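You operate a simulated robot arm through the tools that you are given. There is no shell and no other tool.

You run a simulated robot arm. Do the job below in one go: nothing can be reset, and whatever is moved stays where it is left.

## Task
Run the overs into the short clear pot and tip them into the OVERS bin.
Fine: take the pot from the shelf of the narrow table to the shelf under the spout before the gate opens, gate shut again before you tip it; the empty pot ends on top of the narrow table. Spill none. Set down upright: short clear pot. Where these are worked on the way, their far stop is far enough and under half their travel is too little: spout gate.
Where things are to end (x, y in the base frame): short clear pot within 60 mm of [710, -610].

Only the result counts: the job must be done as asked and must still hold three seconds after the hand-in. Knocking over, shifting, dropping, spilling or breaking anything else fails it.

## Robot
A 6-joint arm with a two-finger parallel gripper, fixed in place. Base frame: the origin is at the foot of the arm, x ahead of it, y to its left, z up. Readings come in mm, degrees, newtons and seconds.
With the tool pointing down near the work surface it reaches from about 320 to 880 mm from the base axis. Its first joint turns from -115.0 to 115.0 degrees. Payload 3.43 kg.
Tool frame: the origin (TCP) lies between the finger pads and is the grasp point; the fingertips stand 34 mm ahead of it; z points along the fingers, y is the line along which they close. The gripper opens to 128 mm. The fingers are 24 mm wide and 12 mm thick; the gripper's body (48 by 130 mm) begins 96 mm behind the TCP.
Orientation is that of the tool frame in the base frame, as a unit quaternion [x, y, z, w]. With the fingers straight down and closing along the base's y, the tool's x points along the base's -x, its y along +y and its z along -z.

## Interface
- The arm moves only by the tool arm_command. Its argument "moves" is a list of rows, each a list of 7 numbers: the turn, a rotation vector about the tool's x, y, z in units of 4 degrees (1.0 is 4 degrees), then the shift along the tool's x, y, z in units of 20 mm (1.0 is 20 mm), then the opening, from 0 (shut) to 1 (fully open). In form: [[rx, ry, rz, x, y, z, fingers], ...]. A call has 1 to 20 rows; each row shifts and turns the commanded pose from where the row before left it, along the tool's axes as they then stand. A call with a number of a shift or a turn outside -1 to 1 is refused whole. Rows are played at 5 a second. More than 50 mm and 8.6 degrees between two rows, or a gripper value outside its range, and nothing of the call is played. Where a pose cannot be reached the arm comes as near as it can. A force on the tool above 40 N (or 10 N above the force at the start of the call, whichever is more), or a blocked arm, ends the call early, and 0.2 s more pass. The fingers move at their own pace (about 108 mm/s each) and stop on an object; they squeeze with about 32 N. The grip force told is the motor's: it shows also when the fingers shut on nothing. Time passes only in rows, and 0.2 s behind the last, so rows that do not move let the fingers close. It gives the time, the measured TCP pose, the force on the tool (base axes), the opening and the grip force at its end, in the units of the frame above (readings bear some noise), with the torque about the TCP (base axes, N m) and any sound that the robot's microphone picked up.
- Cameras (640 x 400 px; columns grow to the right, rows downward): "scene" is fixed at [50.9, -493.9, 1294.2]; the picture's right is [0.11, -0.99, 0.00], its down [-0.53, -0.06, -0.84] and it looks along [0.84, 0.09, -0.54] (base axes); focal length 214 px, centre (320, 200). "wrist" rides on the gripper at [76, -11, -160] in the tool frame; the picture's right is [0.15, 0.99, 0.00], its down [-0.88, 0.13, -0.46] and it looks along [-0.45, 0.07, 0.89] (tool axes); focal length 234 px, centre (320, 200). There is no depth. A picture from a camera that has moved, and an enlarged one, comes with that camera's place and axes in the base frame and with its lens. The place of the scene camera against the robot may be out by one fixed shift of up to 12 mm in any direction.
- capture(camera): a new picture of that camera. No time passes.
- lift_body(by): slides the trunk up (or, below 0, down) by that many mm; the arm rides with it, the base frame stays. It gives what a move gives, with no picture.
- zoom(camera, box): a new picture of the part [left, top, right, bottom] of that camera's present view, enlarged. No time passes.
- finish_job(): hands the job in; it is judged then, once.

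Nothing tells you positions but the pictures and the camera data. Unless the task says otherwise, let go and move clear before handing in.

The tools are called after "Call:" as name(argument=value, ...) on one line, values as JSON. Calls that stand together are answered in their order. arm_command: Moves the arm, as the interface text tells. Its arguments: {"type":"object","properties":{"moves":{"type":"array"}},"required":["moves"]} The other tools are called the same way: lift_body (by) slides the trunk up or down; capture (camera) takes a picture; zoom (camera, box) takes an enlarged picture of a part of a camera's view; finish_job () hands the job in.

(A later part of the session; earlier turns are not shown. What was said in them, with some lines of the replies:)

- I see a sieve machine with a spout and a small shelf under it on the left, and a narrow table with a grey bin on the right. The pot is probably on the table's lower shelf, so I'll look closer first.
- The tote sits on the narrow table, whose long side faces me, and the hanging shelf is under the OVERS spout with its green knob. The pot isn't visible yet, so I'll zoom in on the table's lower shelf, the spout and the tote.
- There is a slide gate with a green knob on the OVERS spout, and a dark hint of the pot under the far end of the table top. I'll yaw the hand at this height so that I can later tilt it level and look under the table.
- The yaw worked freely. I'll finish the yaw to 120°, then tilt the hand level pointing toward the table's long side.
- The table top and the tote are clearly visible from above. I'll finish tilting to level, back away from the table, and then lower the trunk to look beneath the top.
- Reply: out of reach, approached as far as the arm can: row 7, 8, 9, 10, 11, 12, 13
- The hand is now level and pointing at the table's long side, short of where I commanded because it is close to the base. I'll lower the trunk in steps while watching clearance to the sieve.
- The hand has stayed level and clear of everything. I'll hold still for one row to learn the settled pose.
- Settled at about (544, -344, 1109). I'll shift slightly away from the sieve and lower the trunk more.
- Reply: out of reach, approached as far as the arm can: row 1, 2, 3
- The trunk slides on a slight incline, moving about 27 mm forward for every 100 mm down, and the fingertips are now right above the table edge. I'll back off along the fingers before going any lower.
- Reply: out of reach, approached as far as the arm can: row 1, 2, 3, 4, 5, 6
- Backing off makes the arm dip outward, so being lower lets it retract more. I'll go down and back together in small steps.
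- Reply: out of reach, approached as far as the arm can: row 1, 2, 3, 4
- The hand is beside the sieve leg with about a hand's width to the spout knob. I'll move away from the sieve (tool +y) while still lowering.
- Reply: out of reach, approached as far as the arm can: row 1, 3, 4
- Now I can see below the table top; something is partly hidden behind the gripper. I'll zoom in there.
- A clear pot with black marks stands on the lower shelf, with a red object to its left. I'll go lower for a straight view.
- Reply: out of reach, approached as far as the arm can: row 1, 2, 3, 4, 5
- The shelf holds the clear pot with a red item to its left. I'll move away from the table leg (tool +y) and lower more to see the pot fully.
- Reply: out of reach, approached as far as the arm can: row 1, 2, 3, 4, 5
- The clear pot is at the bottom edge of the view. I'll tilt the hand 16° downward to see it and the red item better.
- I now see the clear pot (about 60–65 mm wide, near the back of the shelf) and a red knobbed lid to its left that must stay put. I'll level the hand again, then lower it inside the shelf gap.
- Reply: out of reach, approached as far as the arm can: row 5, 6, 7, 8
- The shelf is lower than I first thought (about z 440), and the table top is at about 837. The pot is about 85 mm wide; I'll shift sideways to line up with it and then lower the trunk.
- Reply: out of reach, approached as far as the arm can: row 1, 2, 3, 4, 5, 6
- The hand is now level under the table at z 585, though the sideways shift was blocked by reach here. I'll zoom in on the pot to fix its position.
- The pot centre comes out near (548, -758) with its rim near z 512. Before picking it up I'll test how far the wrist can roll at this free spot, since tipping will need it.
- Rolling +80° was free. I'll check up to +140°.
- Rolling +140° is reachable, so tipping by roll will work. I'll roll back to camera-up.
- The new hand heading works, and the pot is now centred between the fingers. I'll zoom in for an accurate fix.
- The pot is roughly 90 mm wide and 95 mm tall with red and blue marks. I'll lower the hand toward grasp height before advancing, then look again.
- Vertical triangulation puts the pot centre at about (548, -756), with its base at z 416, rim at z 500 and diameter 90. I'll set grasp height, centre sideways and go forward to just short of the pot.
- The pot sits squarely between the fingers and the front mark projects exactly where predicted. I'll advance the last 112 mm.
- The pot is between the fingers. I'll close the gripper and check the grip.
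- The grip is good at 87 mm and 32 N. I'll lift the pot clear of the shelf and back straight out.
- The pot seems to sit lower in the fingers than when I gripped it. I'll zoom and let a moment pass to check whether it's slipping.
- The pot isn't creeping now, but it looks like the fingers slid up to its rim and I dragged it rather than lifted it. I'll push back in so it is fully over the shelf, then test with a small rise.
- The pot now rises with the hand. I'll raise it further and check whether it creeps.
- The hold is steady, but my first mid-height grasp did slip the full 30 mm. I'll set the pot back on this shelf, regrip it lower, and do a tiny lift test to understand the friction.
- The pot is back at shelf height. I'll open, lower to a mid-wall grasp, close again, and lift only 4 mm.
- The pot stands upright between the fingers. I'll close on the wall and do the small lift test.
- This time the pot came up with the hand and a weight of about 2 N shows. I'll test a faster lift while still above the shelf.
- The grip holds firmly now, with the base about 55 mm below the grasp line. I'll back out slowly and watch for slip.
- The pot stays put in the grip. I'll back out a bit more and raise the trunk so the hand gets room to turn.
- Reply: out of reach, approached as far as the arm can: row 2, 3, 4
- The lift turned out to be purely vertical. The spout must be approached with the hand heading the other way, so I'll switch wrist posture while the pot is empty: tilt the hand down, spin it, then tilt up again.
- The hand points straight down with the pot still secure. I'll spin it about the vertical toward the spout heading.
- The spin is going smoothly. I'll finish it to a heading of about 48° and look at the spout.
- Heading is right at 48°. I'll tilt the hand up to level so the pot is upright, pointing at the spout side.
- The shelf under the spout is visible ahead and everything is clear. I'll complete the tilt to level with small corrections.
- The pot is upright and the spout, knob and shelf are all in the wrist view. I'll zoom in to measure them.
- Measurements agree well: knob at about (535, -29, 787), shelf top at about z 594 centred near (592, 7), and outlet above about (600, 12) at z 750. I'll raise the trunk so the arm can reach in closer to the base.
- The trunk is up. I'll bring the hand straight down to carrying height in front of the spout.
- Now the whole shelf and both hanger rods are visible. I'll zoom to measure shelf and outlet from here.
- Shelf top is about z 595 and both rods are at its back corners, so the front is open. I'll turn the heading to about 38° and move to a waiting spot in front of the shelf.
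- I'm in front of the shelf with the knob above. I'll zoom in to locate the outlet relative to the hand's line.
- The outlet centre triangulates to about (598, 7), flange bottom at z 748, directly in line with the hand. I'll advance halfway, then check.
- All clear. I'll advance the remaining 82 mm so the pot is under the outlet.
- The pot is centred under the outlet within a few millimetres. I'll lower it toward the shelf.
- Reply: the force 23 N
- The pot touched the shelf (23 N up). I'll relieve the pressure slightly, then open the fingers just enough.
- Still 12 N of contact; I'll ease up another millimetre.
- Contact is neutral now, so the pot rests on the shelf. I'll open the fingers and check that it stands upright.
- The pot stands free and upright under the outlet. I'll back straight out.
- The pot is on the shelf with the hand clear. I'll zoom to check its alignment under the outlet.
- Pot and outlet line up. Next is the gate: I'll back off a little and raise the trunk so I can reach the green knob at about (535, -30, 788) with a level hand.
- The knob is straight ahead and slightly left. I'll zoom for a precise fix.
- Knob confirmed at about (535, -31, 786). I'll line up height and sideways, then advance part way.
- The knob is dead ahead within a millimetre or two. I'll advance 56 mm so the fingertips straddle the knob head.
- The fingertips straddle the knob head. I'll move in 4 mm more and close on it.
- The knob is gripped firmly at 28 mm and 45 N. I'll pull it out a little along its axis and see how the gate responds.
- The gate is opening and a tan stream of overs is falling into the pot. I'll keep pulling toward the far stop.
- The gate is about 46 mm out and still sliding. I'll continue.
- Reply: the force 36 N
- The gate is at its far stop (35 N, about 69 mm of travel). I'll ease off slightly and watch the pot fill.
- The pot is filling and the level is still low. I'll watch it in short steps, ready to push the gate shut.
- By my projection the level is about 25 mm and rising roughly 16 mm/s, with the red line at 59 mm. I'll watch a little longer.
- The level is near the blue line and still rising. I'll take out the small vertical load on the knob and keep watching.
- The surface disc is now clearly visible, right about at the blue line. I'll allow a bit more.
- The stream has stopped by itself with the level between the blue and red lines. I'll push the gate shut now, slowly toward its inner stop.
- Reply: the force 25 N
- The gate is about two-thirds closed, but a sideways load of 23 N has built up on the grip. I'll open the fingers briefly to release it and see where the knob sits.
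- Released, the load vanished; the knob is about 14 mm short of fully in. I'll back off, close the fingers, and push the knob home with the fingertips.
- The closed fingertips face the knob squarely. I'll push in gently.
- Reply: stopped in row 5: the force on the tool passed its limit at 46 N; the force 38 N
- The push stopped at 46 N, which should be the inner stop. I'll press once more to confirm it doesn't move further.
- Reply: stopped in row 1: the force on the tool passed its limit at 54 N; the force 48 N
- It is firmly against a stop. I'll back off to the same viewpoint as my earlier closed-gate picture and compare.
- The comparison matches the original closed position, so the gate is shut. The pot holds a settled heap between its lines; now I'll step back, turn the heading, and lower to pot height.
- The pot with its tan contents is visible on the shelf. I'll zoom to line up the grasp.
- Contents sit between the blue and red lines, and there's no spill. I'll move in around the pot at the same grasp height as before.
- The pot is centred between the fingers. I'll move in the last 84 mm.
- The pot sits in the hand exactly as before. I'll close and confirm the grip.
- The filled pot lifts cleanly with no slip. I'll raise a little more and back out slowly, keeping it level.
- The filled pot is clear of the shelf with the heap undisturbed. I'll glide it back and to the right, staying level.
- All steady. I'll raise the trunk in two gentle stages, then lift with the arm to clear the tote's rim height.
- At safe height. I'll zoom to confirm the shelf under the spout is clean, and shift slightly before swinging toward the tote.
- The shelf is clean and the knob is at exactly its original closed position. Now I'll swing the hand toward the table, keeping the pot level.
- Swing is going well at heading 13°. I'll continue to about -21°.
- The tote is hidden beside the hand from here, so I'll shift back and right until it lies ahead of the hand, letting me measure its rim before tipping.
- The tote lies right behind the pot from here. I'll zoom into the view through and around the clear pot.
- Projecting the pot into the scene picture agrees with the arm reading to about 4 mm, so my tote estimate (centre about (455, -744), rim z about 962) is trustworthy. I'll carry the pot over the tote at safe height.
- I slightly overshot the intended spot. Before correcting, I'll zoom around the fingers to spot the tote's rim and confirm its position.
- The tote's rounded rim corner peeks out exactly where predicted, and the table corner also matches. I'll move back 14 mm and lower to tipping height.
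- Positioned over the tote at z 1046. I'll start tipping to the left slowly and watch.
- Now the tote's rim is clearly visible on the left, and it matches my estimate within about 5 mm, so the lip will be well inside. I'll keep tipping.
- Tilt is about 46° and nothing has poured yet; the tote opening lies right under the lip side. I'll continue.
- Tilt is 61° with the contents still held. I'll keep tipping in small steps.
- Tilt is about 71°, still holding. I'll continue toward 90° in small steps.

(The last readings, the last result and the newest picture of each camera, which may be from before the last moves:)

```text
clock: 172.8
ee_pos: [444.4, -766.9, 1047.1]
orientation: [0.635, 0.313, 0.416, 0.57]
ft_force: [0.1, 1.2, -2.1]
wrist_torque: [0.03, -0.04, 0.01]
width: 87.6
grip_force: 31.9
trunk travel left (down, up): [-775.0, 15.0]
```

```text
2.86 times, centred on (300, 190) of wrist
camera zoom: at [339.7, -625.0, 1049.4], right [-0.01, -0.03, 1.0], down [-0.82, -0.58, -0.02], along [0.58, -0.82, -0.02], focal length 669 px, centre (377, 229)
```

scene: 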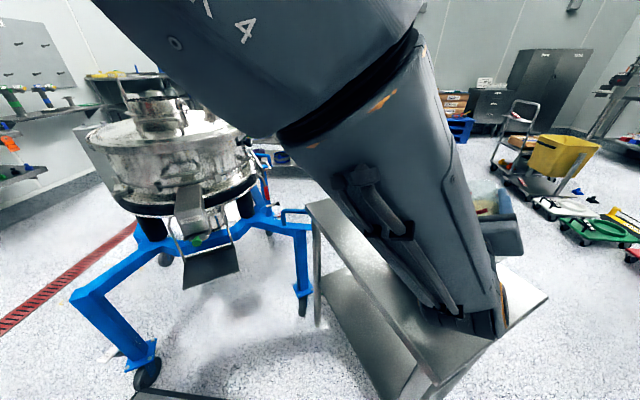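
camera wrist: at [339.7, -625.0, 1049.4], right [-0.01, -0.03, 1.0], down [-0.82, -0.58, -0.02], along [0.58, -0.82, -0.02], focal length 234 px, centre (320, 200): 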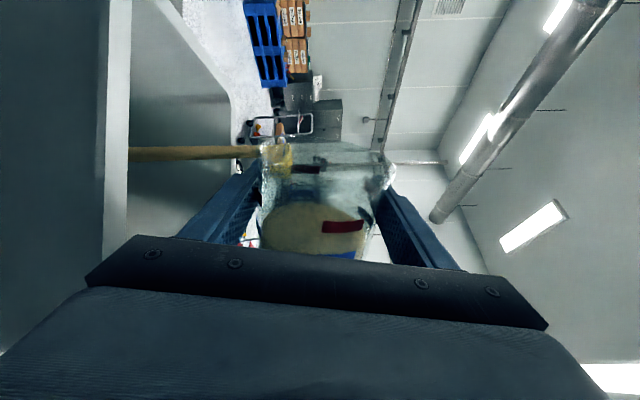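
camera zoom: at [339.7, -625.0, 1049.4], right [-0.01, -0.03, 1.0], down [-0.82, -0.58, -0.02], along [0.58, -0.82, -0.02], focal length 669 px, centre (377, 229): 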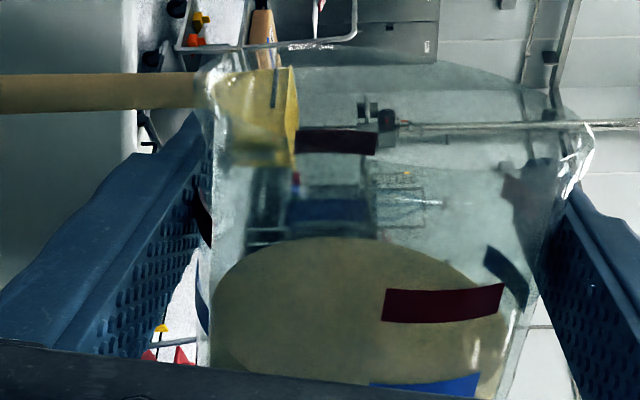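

The overs are pouring in a thin stream straight into the middle of the tote. I'll hold here while it runs.

Call:
arm_command(moves=[[0, 0, 0, 0, 0, 0, 0], [0, 0, 0, 0, 0, 0, 0], [0, 0, 0, 0, 0, 0, 0], [0, 0, 0, 0, 0, 0, 0], [0, 0, 0, 0, 0, 0, 0]])

Call:
capture(camera="wrist")

Call:
zoom(camera="wrist", box=[200, 120, 400, 260])

```text
clock: 174.0
ee_pos: [444.9, -767.6, 1047.8]
orientation: [0.635, 0.313, 0.417, 0.57]
ft_force: [-0.4, 0.4, -1.0]
wrist_torque: [0.02, -0.02, 0.01]
width: 87.7
grip_force: 31.6
trunk travel left (down, up): [-775.0, 15.0]
```

```text
taken
camera wrist: at [339.7, -625.0, 1049.5], right [-0.01, -0.03, 1.0], down [-0.82, -0.58, -0.02], along [0.58, -0.82, -0.02], focal length 234 px, centre (320, 200)
```

wrist: 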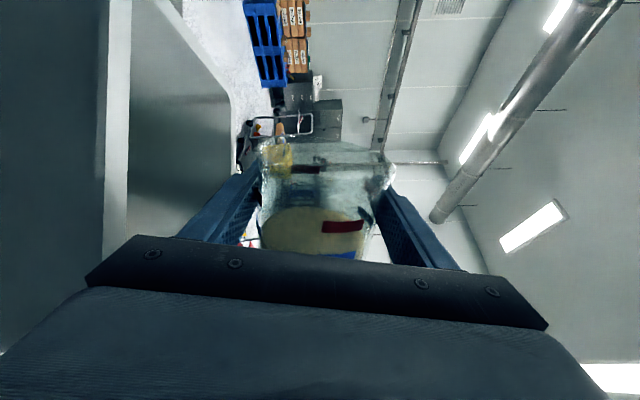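

```text
2.86 times, centred on (300, 190) of wrist
camera zoom: at [339.7, -625.0, 1049.5], right [-0.01, -0.03, 1.0], down [-0.82, -0.58, -0.02], along [0.58, -0.82, -0.02], focal length 669 px, centre (377, 229)
```

zoom: 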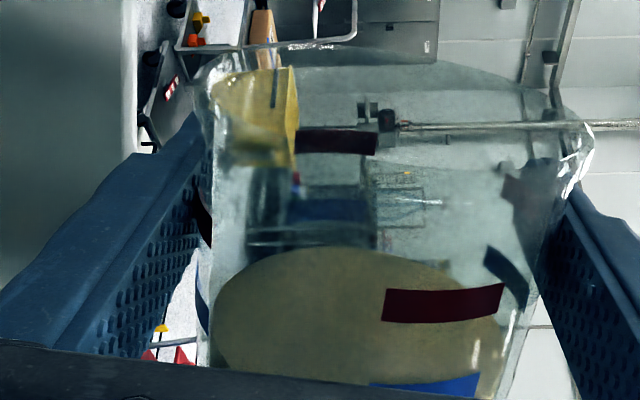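

The flow paused at this tilt, so I need to tip further. I'll continue slowly.

Call:
arm_command(moves=[[0, 0, -0.4, 0, 0, 0, 0], [0, 0, -0.4, 0, 0, 0, 0], [0, 0, -0.4, 0, 0, 0, 0], [0, 0, -0.4, 0, 0, 0, 0], [0, 0, -0.4, 0, 0, 0, 0], [0, 0, 0, 0, 0, 0, 0], [0, 0, 0, 0, 0, 0, 0]])

Call:
capture(camera="wrist")

Call:
zoom(camera="wrist", box=[200, 120, 400, 260])

```text
clock: 175.6
ee_pos: [445.3, -766.9, 1047.7]
orientation: [0.612, 0.357, 0.375, 0.598]
ft_force: [0.5, -0.6, -1.3]
wrist_torque: [0.01, -0.03, -0.01]
width: 87.8
grip_force: 32.0
trunk travel left (down, up): [-775.0, 15.0]
```

```text
taken
camera wrist: at [339.6, -625.6, 1039.1], right [0.06, 0.1, 0.99], down [-0.81, -0.57, 0.1], along [0.58, -0.81, 0.05], focal length 234 px, centre (320, 200)
```

wrist: 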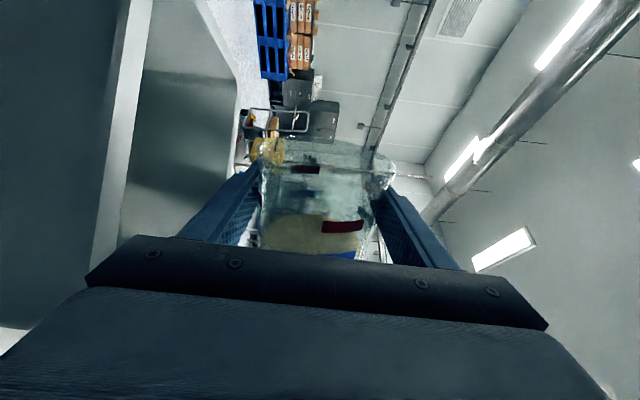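

```text
2.86 times, centred on (300, 190) of wrist
camera zoom: at [339.6, -625.6, 1039.1], right [0.06, 0.1, 0.99], down [-0.81, -0.57, 0.1], along [0.58, -0.81, 0.05], focal length 669 px, centre (377, 229)
```

zoom: 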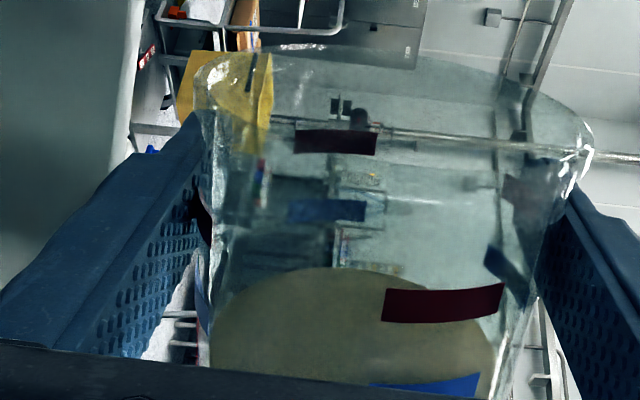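

The level in the pot is dropping as it tips. I'll continue past horizontal.

Call:
arm_command(moves=[[0, 0, -0.4, 0, 0, 0, 0], [0, 0, -0.4, 0, 0, 0, 0], [0, 0, -0.4, 0, 0, 0, 0], [0, 0, -0.4, 0, 0, 0, 0], [0, 0, -0.4, 0, 0, 0, 0], [0, 0, -0.4, 0, 0, 0, 0], [0, 0, -0.4, 0, 0, 0, 0], [0, 0, 0, 0, 0, 0, 0]])

Call:
capture(camera="wrist")

Call:
zoom(camera="wrist", box=[200, 120, 400, 260])

```text
clock: 177.4
ee_pos: [445.7, -767.0, 1048.5]
orientation: [0.574, 0.414, 0.315, 0.632]
ft_force: [-0.4, 0.2, -1.0]
wrist_torque: [0.01, -0.03, -0.02]
width: 87.7
grip_force: 31.9
trunk travel left (down, up): [-775.0, 15.0]
```

```text
taken
camera wrist: at [338.0, -628.3, 1024.9], right [0.14, 0.27, 0.95], down [-0.8, -0.54, 0.27], along [0.59, -0.8, 0.13], focal length 234 px, centre (320, 200)
```

wrist: 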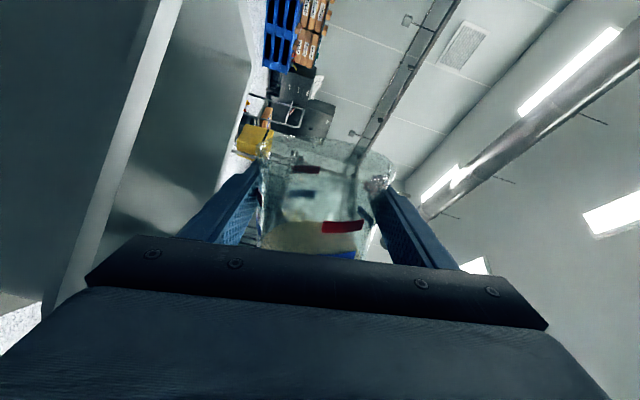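

```text
2.86 times, centred on (300, 190) of wrist
camera zoom: at [338.0, -628.3, 1024.9], right [0.14, 0.27, 0.95], down [-0.8, -0.54, 0.27], along [0.59, -0.8, 0.13], focal length 669 px, centre (377, 229)
```

zoom: 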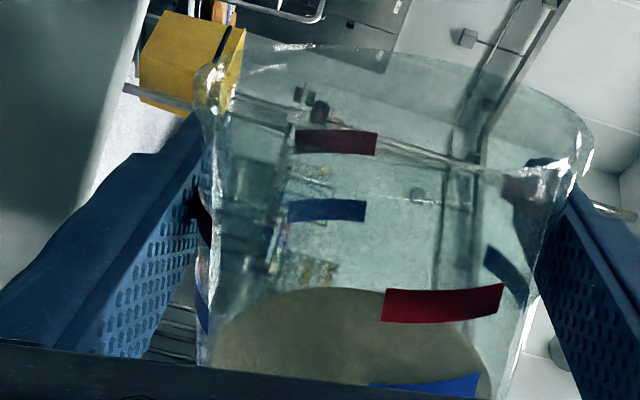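

Tilt is 99° and the pot is emptying steadily into the tote. I'll continue.

Call:
arm_command(moves=[[0, 0, -0.4, 0, 0, 0, 0], [0, 0, -0.4, 0, 0, 0, 0], [0, 0, -0.4, 0, 0, 0, 0], [0, 0, -0.4, 0, 0, 0, 0], [0, 0, -0.4, 0, 0, 0, 0], [0, 0, -0.4, 0, 0, 0, 0], [0, 0, -0.4, 0, 0, 0, 0], [0, 0, -0.4, 0, 0, 0, 0], [0, 0, -0.4, 0, 0, 0, 0], [0, 0, 0, 0, 0, 0, 0]])

Call:
capture(camera="wrist")

Call:
zoom(camera="wrist", box=[200, 120, 400, 260])

```text
clock: 179.6
ee_pos: [445.1, -768.1, 1047.0]
orientation: [0.518, 0.484, 0.233, 0.666]
ft_force: [0.4, -1.0, -0.6]
wrist_torque: [0.05, -0.01, -0.03]
width: 87.8
grip_force: 32.1
trunk travel left (down, up): [-775.0, 15.0]
```

```text
taken
camera wrist: at [333.8, -635.8, 1007.1], right [0.25, 0.47, 0.85], down [-0.75, -0.46, 0.47], along [0.61, -0.76, 0.24], focal length 234 px, centre (320, 200)
```

wrist: 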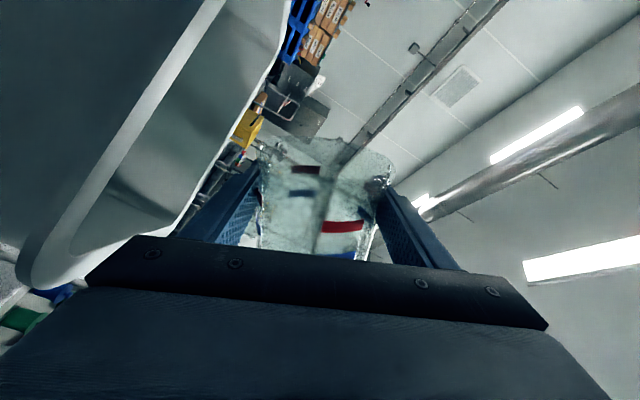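

```text
2.86 times, centred on (300, 190) of wrist
camera zoom: at [333.8, -635.8, 1007.1], right [0.25, 0.47, 0.85], down [-0.75, -0.46, 0.47], along [0.61, -0.76, 0.24], focal length 669 px, centre (377, 229)
```

zoom: 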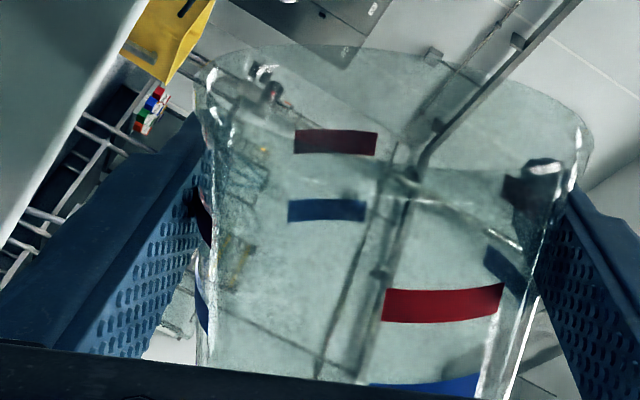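

The pot looks empty at 114°. I'll tip a bit further and hold so nothing is left inside.

Call:
arm_command(moves=[[0, 0, -0.5, 0, 0, 0, 0], [0, 0, -0.5, 0, 0, 0, 0], [0, 0, -0.5, 0, 0, 0, 0], [0, 0, -0.5, 0, 0, 0, 0], [0, 0, -0.5, 0, 0, 0, 0], [0, 0, -0.5, 0, 0, 0, 0], [0, 0, 0, 0, 0, 0, 0], [0, 0, 0, 0, 0, 0, 0], [0, 0, 0, 0, 0, 0, 0], [0, 0, 0, 0, 0, 0, 0], [0, 0, 0, 0, 0, 0, 0], [0, 0, 0, 0, 0, 0, 0]])

Call:
zoom(camera="wrist", box=[200, 120, 400, 260])

Call:
capture(camera="scene")

```text
clock: 182.2
ee_pos: [446.0, -766.0, 1046.2]
orientation: [0.464, 0.535, 0.164, 0.686]
ft_force: [0.0, 0.0, -1.7]
wrist_torque: [0.04, 0.0, 0.04]
width: 87.9
grip_force: 31.6
trunk travel left (down, up): [-775.0, 15.0]
```

```text
2.86 times, centred on (300, 190) of wrist
camera zoom: at [329.9, -643.7, 993.8], right [0.33, 0.61, 0.72], down [-0.7, -0.36, 0.62], along [0.64, -0.7, 0.31], focal length 669 px, centre (377, 229)
```

zoom: 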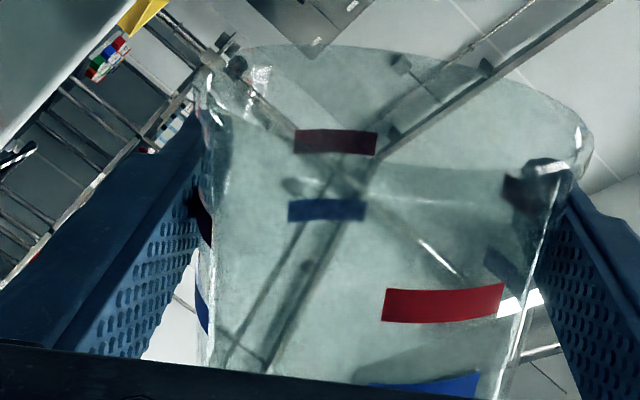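

```text
taken
```

scene: 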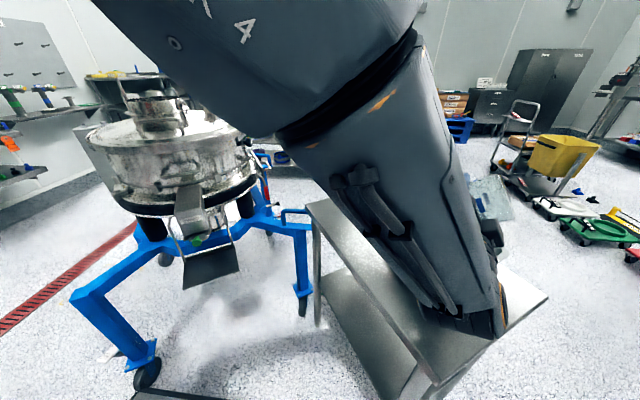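

The pot appears empty. I'll roll it back upright over the tote.

Call:
arm_command(moves=[[0, 0, 0.5, 0, 0, 0, 0], [0, 0, 0.9, 0, 0, 0, 0], [0, 0, 1, 0, 0, 0, 0], [0, 0, 1, 0, 0, 0, 0], [0, 0, 1, 0, 0, 0, 0], [0, 0, 1, 0, 0, 0, 0], [0, 0, 1, 0, 0, 0, 0], [0, 0, 1, 0, 0, 0, 0], [0, 0, 1, 0, 0, 0, 0], [0, 0, 1, 0, 0, 0, 0], [0, 0, 1, 0, 0, 0, 0], [0, 0, 1, 0, 0, 0, 0], [0, 0, 1, 0, 0, 0, 0], [0, 0, 1, 0, 0, 0, 0], [0, 0, 1, 0, 0, 0, 0], [0, 0, 1, 0, 0, 0, 0], [0, 0, 1, 0, 0, 0, 0], [0, 0, 1, 0, 0, 0, 0]])

Call:
arm_command(moves=[[0, 0, 1, 0, 0, 0, 0], [0, 0, 1, 0, 0, 0, 0], [0, 0, 1, 0, 0, 0, 0], [0, 0, 1, 0, 0, 0, 0], [0, 0, 1, 0, 0, 0, 0], [0, 0, 1, 0, 0, 0, 0], [0, 0, 1, 0, 0, 0, 0], [0, 0, 1, 0, 0, 0, 0], [0, 0, 1, 0, 0, 0, 0], [0, 0, 1, 0, 0, 0, 0], [0, 0, 1, 0, 0, 0, 0], [0, 0, 1, 0, 0, 0, 0], [0, 0, 1, 0, 0, 0, 0], [0, 0, 1, 0, 0, 0, 0]])

Call:
capture(camera="wrist")

```text
clock: 186.0
ee_pos: [444.7, -767.1, 1047.1]
orientation: [0.687, 0.174, 0.526, 0.47]
ft_force: [-0.3, 0.1, -1.1]
wrist_torque: [0.04, 0.0, 0.01]
width: 88.0
grip_force: 32.3
trunk travel left (down, up): [-775.0, 15.0]
```

```text
clock: 189.0
ee_pos: [445.2, -766.7, 1046.6]
orientation: [0.688, -0.168, 0.686, 0.168]
ft_force: [0.7, -0.7, -1.2]
wrist_torque: [0.03, 0.02, 0.02]
width: 87.9
grip_force: 32.1
trunk travel left (down, up): [-775.0, 15.0]
```

```text
taken
camera wrist: at [309.8, -683.2, 1122.8], right [-0.46, -0.88, 0.15], down [-0.47, 0.1, -0.88], along [0.76, -0.47, -0.45], focal length 234 px, centre (320, 200)
```

wrist: 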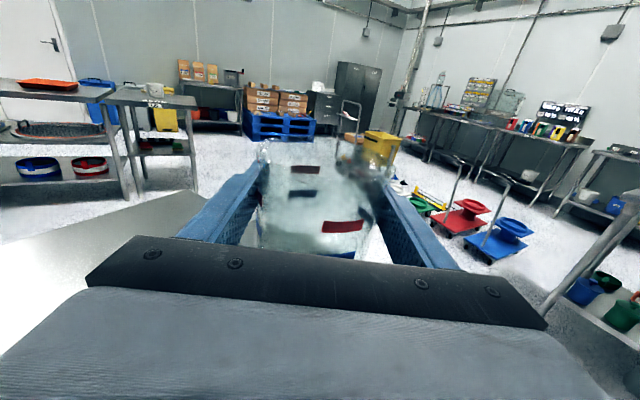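

The pot is upright and empty. I'll rise a bit, turn the heading to about -13°, and carry it over to the target spot on the table top.

Call:
arm_command(moves=[[0, 0, 0, 0.8, 0, 0, 0], [0, 0, 0, 0.8, 0, 0, 0], [0.9, 0, 0, 0, 0, 0, 0], [0.9, 0, 0, 0, 0, 0, 0], [0.9, 0, 0, 0, 0, 0, 0], [0.92, 0, 0, 0, 0, 0, 0]])

Call:
arm_command(moves=[[0, 0, 0, 0, -0.3, 0.3, 0], [0, 0, 0, 0, -0.55, 0.56, 0], [0, 0, 0, 0, -0.6, 0.61, 0], [0, 0, 0, 0, -0.6, 0.61, 0], [0, 0, 0, 0, -0.6, 0.61, 0], [0, 0, 0, 0, -0.6, 0.61, 0], [0, 0, 0, 0, -0.6, 0.61, 0], [0, 0, 0, 0, -0.6, 0.61, 0], [0, 0, 0, 0, -0.6, 0.61, 0], [0, 0, 0, 0, -0.6, 0.61, 0], [0, 0, 0, 0, -0.6, 0.61, 0], [0, 0, 0, 0, -0.6, 0.61, 0], [0, 0, 0, 0, -0.6, 0.61, 0], [0, 0, 0, 0, -0.6, 0.61, 0], [0, 0, 0, 0, -0.6, 0.61, 0], [0, 0, 0, 0, -0.6, 0.61, 0], [0, 0, 0, 0, -0.6, 0.61, 0], [0, 0, 0, 0, -0.6, 0.61, 0], [0, 0, 0, 0, -0.55, 0.6, 0], [0, 0, 0, 0, -0.3, 0.35, 0]])

Call:
capture(camera="wrist")

Call:
capture(camera="scene")

```text
clock: 190.4
ee_pos: [445.2, -767.3, 1078.3]
orientation: [0.704, -0.081, 0.701, 0.081]
ft_force: [-0.2, 0.1, -1.0]
wrist_torque: [-0.02, 0.01, -0.02]
width: 87.7
grip_force: 31.6
trunk travel left (down, up): [-775.0, 15.0]
```

```text
clock: 194.6
ee_pos: [722.3, -599.6, 1077.1]
orientation: [0.703, -0.082, 0.702, 0.081]
ft_force: [0.0, 0.6, 0.2]
wrist_torque: [0.04, 0.0, 0.03]
width: 87.6
grip_force: 31.6
trunk travel left (down, up): [-775.0, 15.0]
```

```text
taken
camera wrist: at [569.7, -552.6, 1154.1], right [-0.22, -0.96, 0.15], down [-0.48, -0.02, -0.88], along [0.85, -0.27, -0.45], focal length 234 px, centre (320, 200)
```

wrist: 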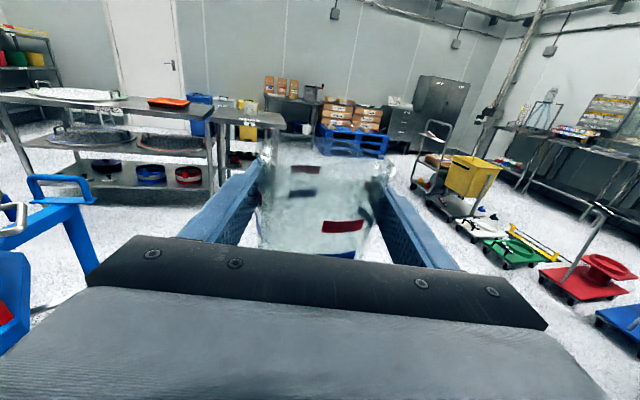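

```text
taken
```

scene: 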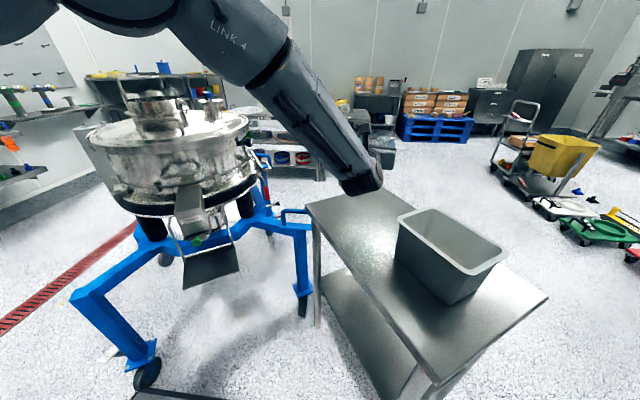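

I'm above the target area and the tote is visible again. I'll check it and the table for any spill.

Call:
zoom(camera="scene", box=[380, 190, 560, 330])

Call:
zoom(camera="scene", box=[300, 100, 440, 240])

```text
2.86 times, centred on (470, 260) of scene
camera zoom: at [50.9, -493.9, 1294.2], right [0.11, -0.99, 0.0], down [-0.53, -0.06, -0.84], along [0.84, 0.09, -0.54], focal length 613 px, centre (-109, 29)
```

zoom: 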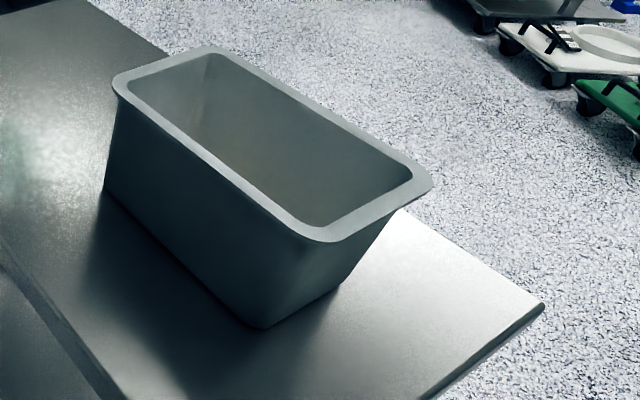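

```text
2.86 times, centred on (370, 170) of scene
camera zoom: at [50.9, -493.9, 1294.2], right [0.11, -0.99, 0.0], down [-0.53, -0.06, -0.84], along [0.84, 0.09, -0.54], focal length 613 px, centre (177, 286)
```

zoom: 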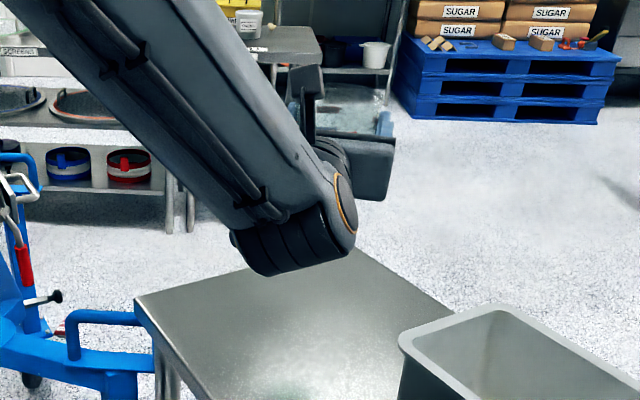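

No spill on the table or floor. To keep the wrist clear of the table edge I'll set the pot about 35 mm nearer the edge, still inside the 60 mm tolerance, and descend.

Call:
arm_command(moves=[[0, 0, 0, 0, -0.43, -0.85, 0], [0, 0, 0, 0, -0.43, -0.86, 0], [0, 0, 0, -0.6, 0, 0, 0], [0, 0, 0, -0.9, 0, 0, 0], [0, 0, 0, -0.9, 0, 0, 0], [0, 0, 0, -0.9, 0, 0, 0], [0, 0, 0, -0.9, 0, 0, 0], [0, 0, 0, -0.9, 0, 0, 0], [0, 0, 0, -0.9, 0, 0, 0], [0, 0, 0, -0.7, 0, 0, 0], [0, 0, 0, 0, 0, 0, 0]])

Call:
capture(camera="wrist")

Call:
zoom(camera="scene", box=[280, 130, 440, 270])

```text
clock: 197.0
ee_pos: [692.2, -576.0, 944.1]
orientation: [0.704, -0.081, 0.701, 0.081]
ft_force: [-0.3, 0.1, -0.6]
wrist_torque: [-0.05, 0.0, 0.01]
width: 87.8
grip_force: 31.8
trunk travel left (down, up): [-775.0, 15.0]
```

```text
taken
camera wrist: at [538.8, -529.6, 1020.6], right [-0.22, -0.96, 0.15], down [-0.48, -0.02, -0.88], along [0.85, -0.27, -0.45], focal length 234 px, centre (320, 200)
```

wrist: 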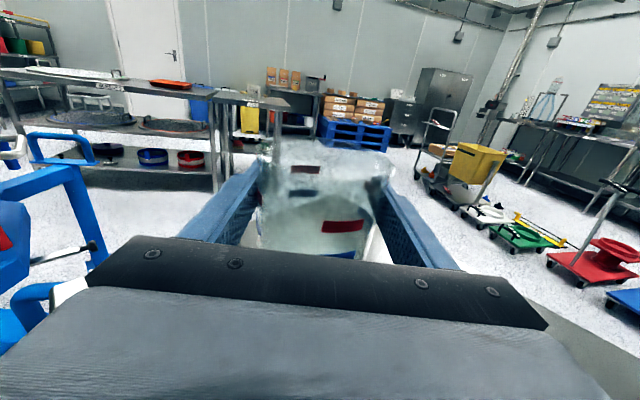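

```text
2.86 times, centred on (360, 200) of scene
camera zoom: at [50.9, -493.9, 1294.2], right [0.11, -0.99, 0.0], down [-0.53, -0.06, -0.84], along [0.84, 0.09, -0.54], focal length 613 px, centre (206, 200)
```

zoom: 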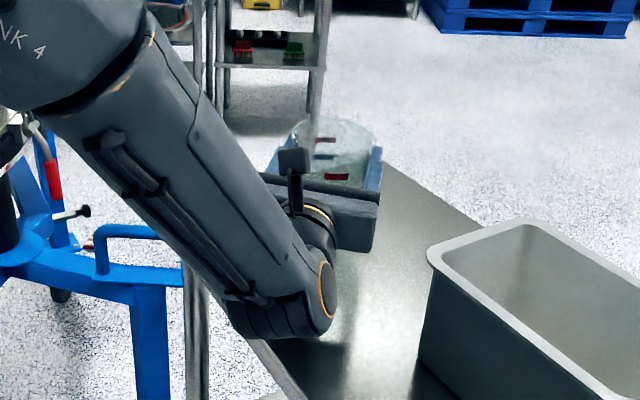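

The pot hovers over the spot and the wrist looks clear of the table edge. I'll lower in small steps, watching for contact.

Call:
arm_command(moves=[[0, 0, 0, -0.5, 0, 0, 0], [0, 0, 0, -0.5, 0, 0, 0], [0, 0, 0, -0.5, 0, 0, 0], [0, 0, 0, -0.3, 0, 0, 0], [0, 0, 0, 0, 0, 0, 0]])

Call:
zoom(camera="scene", box=[280, 130, 440, 270])

Call:
zoom(camera="wrist", box=[210, 130, 430, 270])

```text
clock: 198.2
ee_pos: [692.4, -575.1, 907.8]
orientation: [0.704, -0.081, 0.701, 0.081]
ft_force: [-0.2, -0.7, -0.6]
wrist_torque: [-0.01, 0.03, 0.02]
width: 87.8
grip_force: 32.0
trunk travel left (down, up): [-775.0, 15.0]
```

```text
2.86 times, centred on (360, 200) of scene
camera zoom: at [50.9, -493.9, 1294.2], right [0.11, -0.99, 0.0], down [-0.53, -0.06, -0.84], along [0.84, 0.09, -0.54], focal length 613 px, centre (206, 200)
```

zoom: 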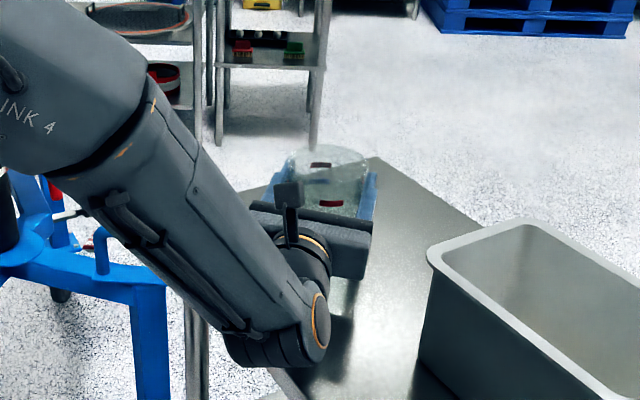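

```text
2.86 times, centred on (320, 200) of wrist
camera zoom: at [540.1, -528.0, 984.8], right [-0.22, -0.96, 0.15], down [-0.48, -0.02, -0.88], along [0.85, -0.27, -0.45], focal length 669 px, centre (320, 200)
```

zoom: 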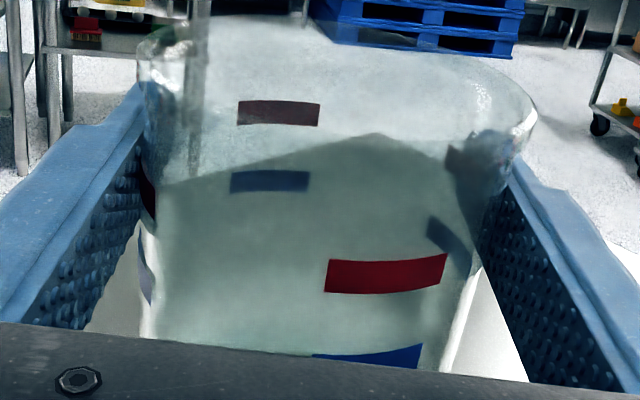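

About 15 mm to go. I'll creep down.

Call:
arm_command(moves=[[0, 0, 0, -0.15, 0, 0, 0], [0, 0, 0, -0.15, 0, 0, 0], [0, 0, 0, -0.1, 0, 0, 0], [0, 0, 0, -0.1, 0, 0, 0], [0, 0, 0, 0, 0, 0, 0]])

```text
clock: 199.4
ee_pos: [691.8, -574.4, 898.6]
orientation: [0.703, -0.081, 0.702, 0.081]
ft_force: [-0.1, -0.3, -0.2]
wrist_torque: [0.0, 0.04, 0.02]
width: 87.7
grip_force: 32.3
trunk travel left (down, up): [-775.0, 15.0]
```

Call:
arm_command(moves=[[0, 0, 0, -0.1, 0, 0, 0], [0, 0, 0, -0.1, 0, 0, 0], [0, 0, 0, 0, 0, 0, 0]])

Call:
zoom(camera="scene", box=[300, 150, 420, 270])

```text
clock: 200.2
ee_pos: [693.4, -575.7, 898.1]
orientation: [0.702, -0.081, 0.703, 0.082]
ft_force: [0.9, -1.7, 20.0]
wrist_torque: [0.0, 0.59, 0.04]
width: 87.7
grip_force: 32.0
trunk travel left (down, up): [-775.0, 15.0]
```

```text
3.33 times, centred on (360, 210) of scene
camera zoom: at [50.9, -493.9, 1294.2], right [0.11, -0.99, 0.0], down [-0.53, -0.06, -0.84], along [0.84, 0.09, -0.54], focal length 715 px, centre (187, 167)
```

zoom: 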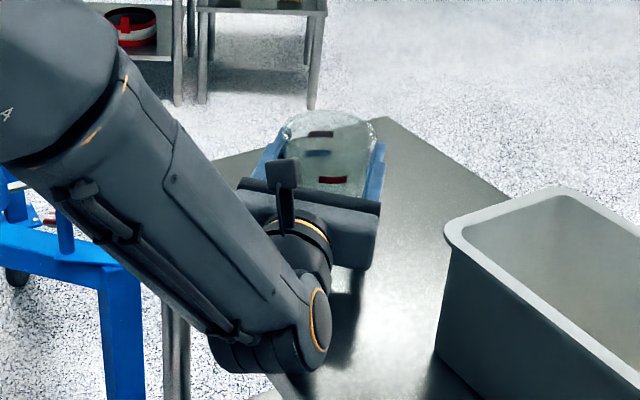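

Contact: 20 N up at z 898, so the pot is on the table. I'll relieve the pressure a touch.

Call:
arm_command(moves=[[0, 0, 0, 0.07, 0, 0, 0], [0, 0, 0, 0, 0, 0, 0]])

Call:
zoom(camera="wrist", box=[210, 130, 430, 270])

```text
clock: 200.8
ee_pos: [691.1, -574.9, 896.2]
orientation: [0.703, -0.08, 0.702, 0.081]
ft_force: [4.9, -3.8, 21.5]
wrist_torque: [-0.05, -0.2, 0.03]
width: 87.7
grip_force: 31.7
trunk travel left (down, up): [-775.0, 15.0]
```

```text
2.86 times, centred on (320, 200) of wrist
camera zoom: at [539.3, -528.3, 973.5], right [-0.22, -0.96, 0.15], down [-0.47, -0.02, -0.88], along [0.85, -0.27, -0.45], focal length 669 px, centre (320, 200)
```

zoom: 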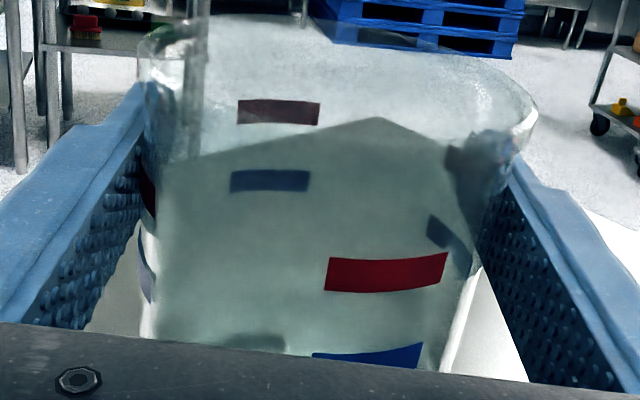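

Still pressing; I'll ease up a little more.

Call:
arm_command(moves=[[0, 0, 0, 0.07, 0, 0, 0], [0, 0, 0, 0, 0, 0, 0]])

```text
clock: 201.4
ee_pos: [693.2, -573.9, 897.1]
orientation: [0.704, -0.081, 0.701, 0.081]
ft_force: [3.4, -3.7, 16.7]
wrist_torque: [-0.15, -0.28, 0.0]
width: 87.9
grip_force: 32.5
trunk travel left (down, up): [-775.0, 15.0]
```

Call:
arm_command(moves=[[0, 0, 0, 0.07, 0, 0, 0], [0, 0, 0, 0, 0, 0, 0]])

```text
clock: 202.0
ee_pos: [691.4, -574.1, 898.0]
orientation: [0.705, -0.081, 0.7, 0.08]
ft_force: [0.0, -2.0, 9.8]
wrist_torque: [-0.21, -0.34, -0.04]
width: 87.7
grip_force: 32.2
trunk travel left (down, up): [-775.0, 15.0]
```

Call:
arm_command(moves=[[0, 0, 0, 0.05, 0, 0, 0], [0, 0, 0, 0, 0, 0, 0]])

```text
clock: 202.6
ee_pos: [691.6, -574.4, 897.1]
orientation: [0.705, -0.082, 0.7, 0.081]
ft_force: [-1.4, 0.5, 2.1]
wrist_torque: [-0.12, -0.07, -0.06]
width: 87.7
grip_force: 31.5
trunk travel left (down, up): [-775.0, 15.0]
```

The load is almost gone and the pot rests on the table. I'll open the fingers.

Call:
arm_command(moves=[[0, 0, 0, 0, 0, 0, 0.75], [0, 0, 0, 0, 0, 0, 0.85], [0, 0, 0, 0, 0, 0, 0.9], [0, 0, 0, 0, 0, 0, 0.9]])

Call:
zoom(camera="wrist", box=[210, 130, 430, 270])

Call:
zoom(camera="scene", box=[300, 150, 420, 270])

```text
clock: 203.6
ee_pos: [693.0, -575.2, 899.0]
orientation: [0.704, -0.081, 0.701, 0.08]
ft_force: [0.1, 0.0, -0.1]
wrist_torque: [0.0, 0.0, 0.02]
width: 115.5
grip_force: 0.0
trunk travel left (down, up): [-775.0, 15.0]
```

```text
2.86 times, centred on (320, 200) of wrist
camera zoom: at [539.6, -528.3, 975.2], right [-0.22, -0.96, 0.15], down [-0.48, -0.02, -0.88], along [0.85, -0.27, -0.45], focal length 669 px, centre (320, 200)
```

zoom: 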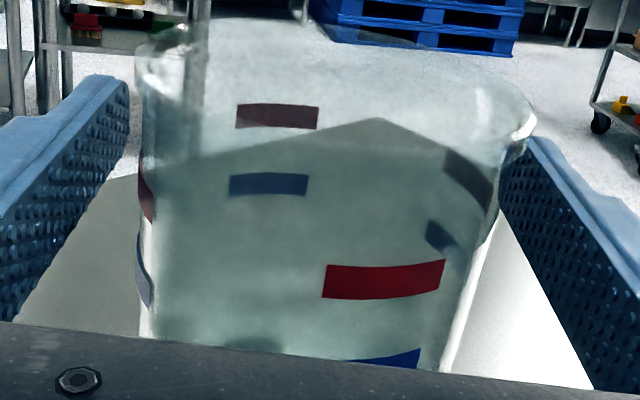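

```text
3.33 times, centred on (360, 210) of scene
camera zoom: at [50.9, -493.9, 1294.2], right [0.11, -0.99, 0.0], down [-0.53, -0.06, -0.84], along [0.84, 0.09, -0.54], focal length 715 px, centre (187, 167)
```

zoom: 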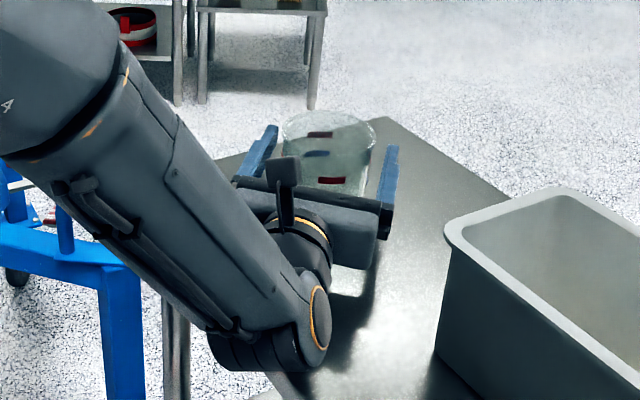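

The pot stands free on the table top. I'll back straight out.

Call:
arm_command(moves=[[0, 0, 0, 0, 0, -0.3, 0.9], [0, 0, 0, 0, 0, -0.5, 0.9], [0, 0, 0, 0.05, 0, -0.7, 0.9], [0, 0, 0, 0.1, 0, -0.8, 0.9], [0, 0, 0, 0.1, 0, -0.8, 0.9], [0, 0, 0, 0.2, 0, -0.8, 0.9], [0, 0, 0, 0.3, 0, -0.8, 0.9], [0, 0, 0, 0.4, 0, -0.8, 0.9], [0, 0, 0, 0.6, 0, -0.8, 0.9], [0, 0, 0, 0.8, 0, -0.6, 0.9], [0, 0, 0, 0.8, 0, -0.4, 0.9]])

Call:
capture(camera="wrist")

Call:
capture(camera="scene")

```text
clock: 206.0
ee_pos: [551.1, -542.5, 966.7]
orientation: [0.703, -0.082, 0.701, 0.082]
ft_force: [-0.5, -0.5, 0.3]
wrist_torque: [-0.04, 0.02, -0.02]
width: 115.4
grip_force: 0.0
trunk travel left (down, up): [-775.0, 15.0]
```

```text
taken
camera wrist: at [398.1, -496.1, 1043.5], right [-0.22, -0.96, 0.15], down [-0.48, -0.02, -0.88], along [0.85, -0.27, -0.45], focal length 234 px, centre (320, 200)
```

wrist: 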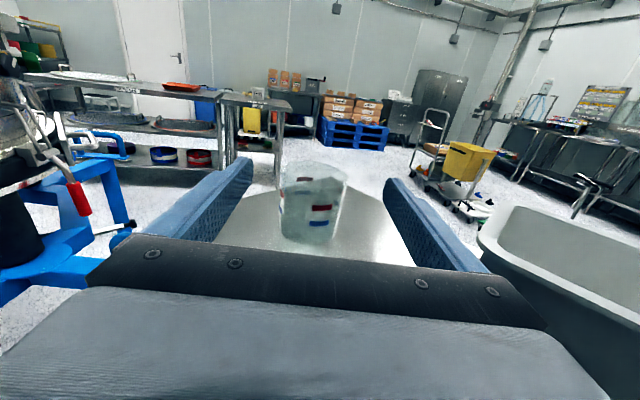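

```text
taken
```

scene: 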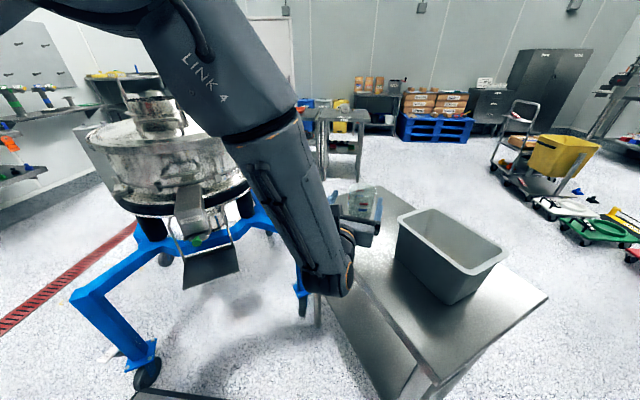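

The pot stands upright on the table and the hand is clear. I'll zoom to verify its position and that it's empty.

Call:
zoom(camera="wrist", box=[240, 140, 400, 260])

Call:
zoom(camera="wrist", box=[440, 190, 640, 400])

```text
3.33 times, centred on (320, 200) of wrist
camera zoom: at [398.1, -496.1, 1043.5], right [-0.22, -0.96, 0.15], down [-0.48, -0.02, -0.88], along [0.85, -0.27, -0.45], focal length 781 px, centre (320, 200)
```

zoom: 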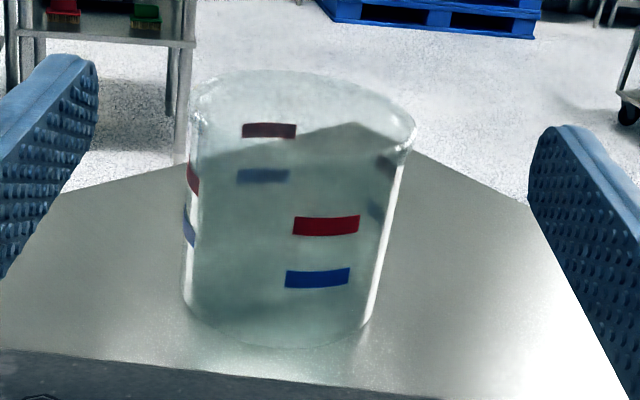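

```text
1.90 times, centred on (540, 295) of wrist
camera zoom: at [398.1, -496.1, 1043.5], right [-0.22, -0.96, 0.15], down [-0.48, -0.02, -0.88], along [0.85, -0.27, -0.45], focal length 446 px, centre (-99, 19)
```

zoom: 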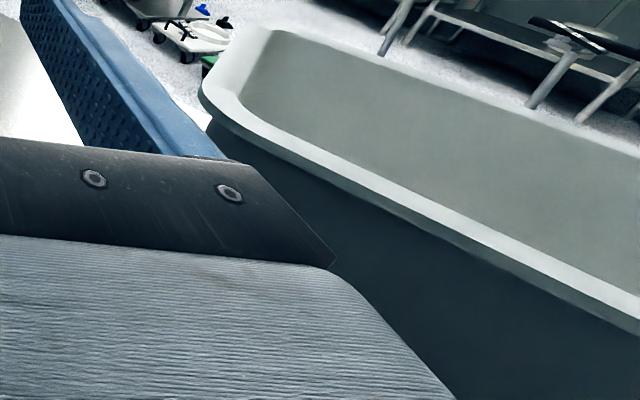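

The pot is upright and empty at about (691, -575), roughly 40 mm from the target point; the gate is shut and the tote is in place. I'll lift the hand further clear and take a last look.

Call:
arm_command(moves=[[0, 0, 0, 1, 0, -0.5, 0.9], [0, 0, 0, 1, 0, -0.5, 0.9], [0, 0, 0, 1, 0, -0.5, 0.9], [0, 0, 0, 1, 0, 0, 0.9], [0, 0, 0, 1, 0, 0, 0.9], [0, -1, 0, 0.5, 0, 0, 0.9], [0, -1, 0, 0.5, 0, 0, 0.9], [0, -1, 0, 0.5, 0, 0, 0.9], [0, -1, 0, 0.5, 0, 0, 0.9]])

Call:
capture(camera="wrist")

Call:
capture(camera="scene")

```text
clock: 208.0
ee_pos: [527.6, -535.3, 1105.4]
orientation: [0.794, -0.092, 0.596, 0.069]
ft_force: [0.2, -2.0, -0.2]
wrist_torque: [-0.03, -0.01, 0.02]
width: 115.2
grip_force: 0.0
trunk travel left (down, up): [-775.0, 15.0]
```

```text
taken
camera wrist: at [400.0, -495.1, 1223.6], right [-0.18, -0.97, 0.14], down [-0.7, 0.03, -0.72], along [0.69, -0.23, -0.68], focal length 234 px, centre (320, 200)
```

wrist: 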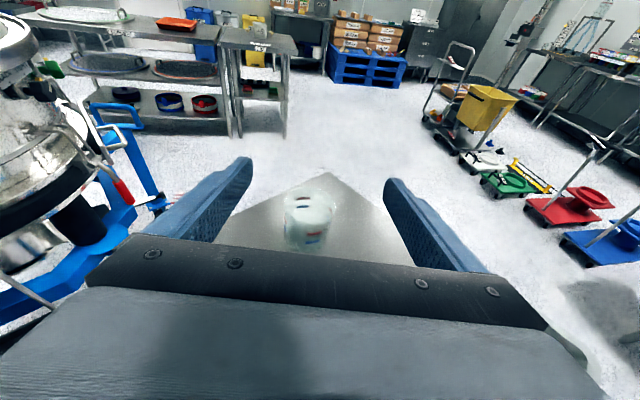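

```text
taken
```

scene: 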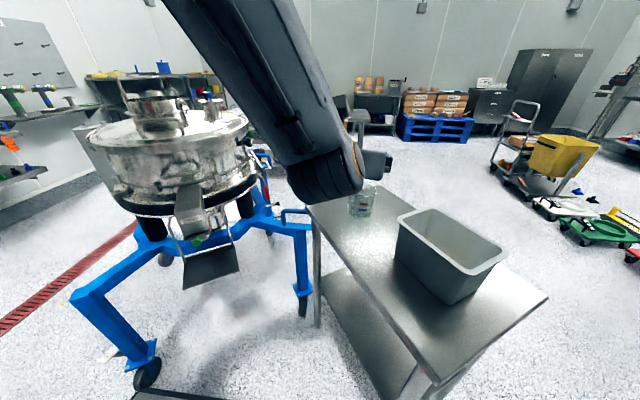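

Everything is in its final state: the overs are in the tote, the gate is shut, and the empty pot stands upright on the narrow table with the hand well clear. I'll hand in the job.

Call:
finish_job()

```text
The job is handed in.
```

I ran the overs into the short clear pot, tipped them into the tote on the narrow table, and handed the job in. I saw no spill on the shelf, table or floor. Two things are not confirmed:

- **OVERS bin:** I saw no OVERS label on any side of the tote I could view. I used it because it was the only bin on or near the table.
- **Tote contents:** I saw the stream fall into the tote, but I never saw the bottom of it afterwards.

How each part went:

- **Picking up:** My first grip on the table shelf slipped, and I dragged the empty pot towards the shelf's front edge. I set it down, regripped it, and it held from then on.
- **Filling:** The pot was under the spout before I opened the gate to its far stop. The flow ran out by itself with the level between the blue and red lines.
- **Gate:** I pushed it back against its inner stop before tipping. In the scene picture the knob sat exactly where it started.
- **Pot:** It is empty and upright on top of the narrow table at about (691, -575), roughly 40 mm from the target point. I put it nearer the edge to keep the wrist clear of the table.
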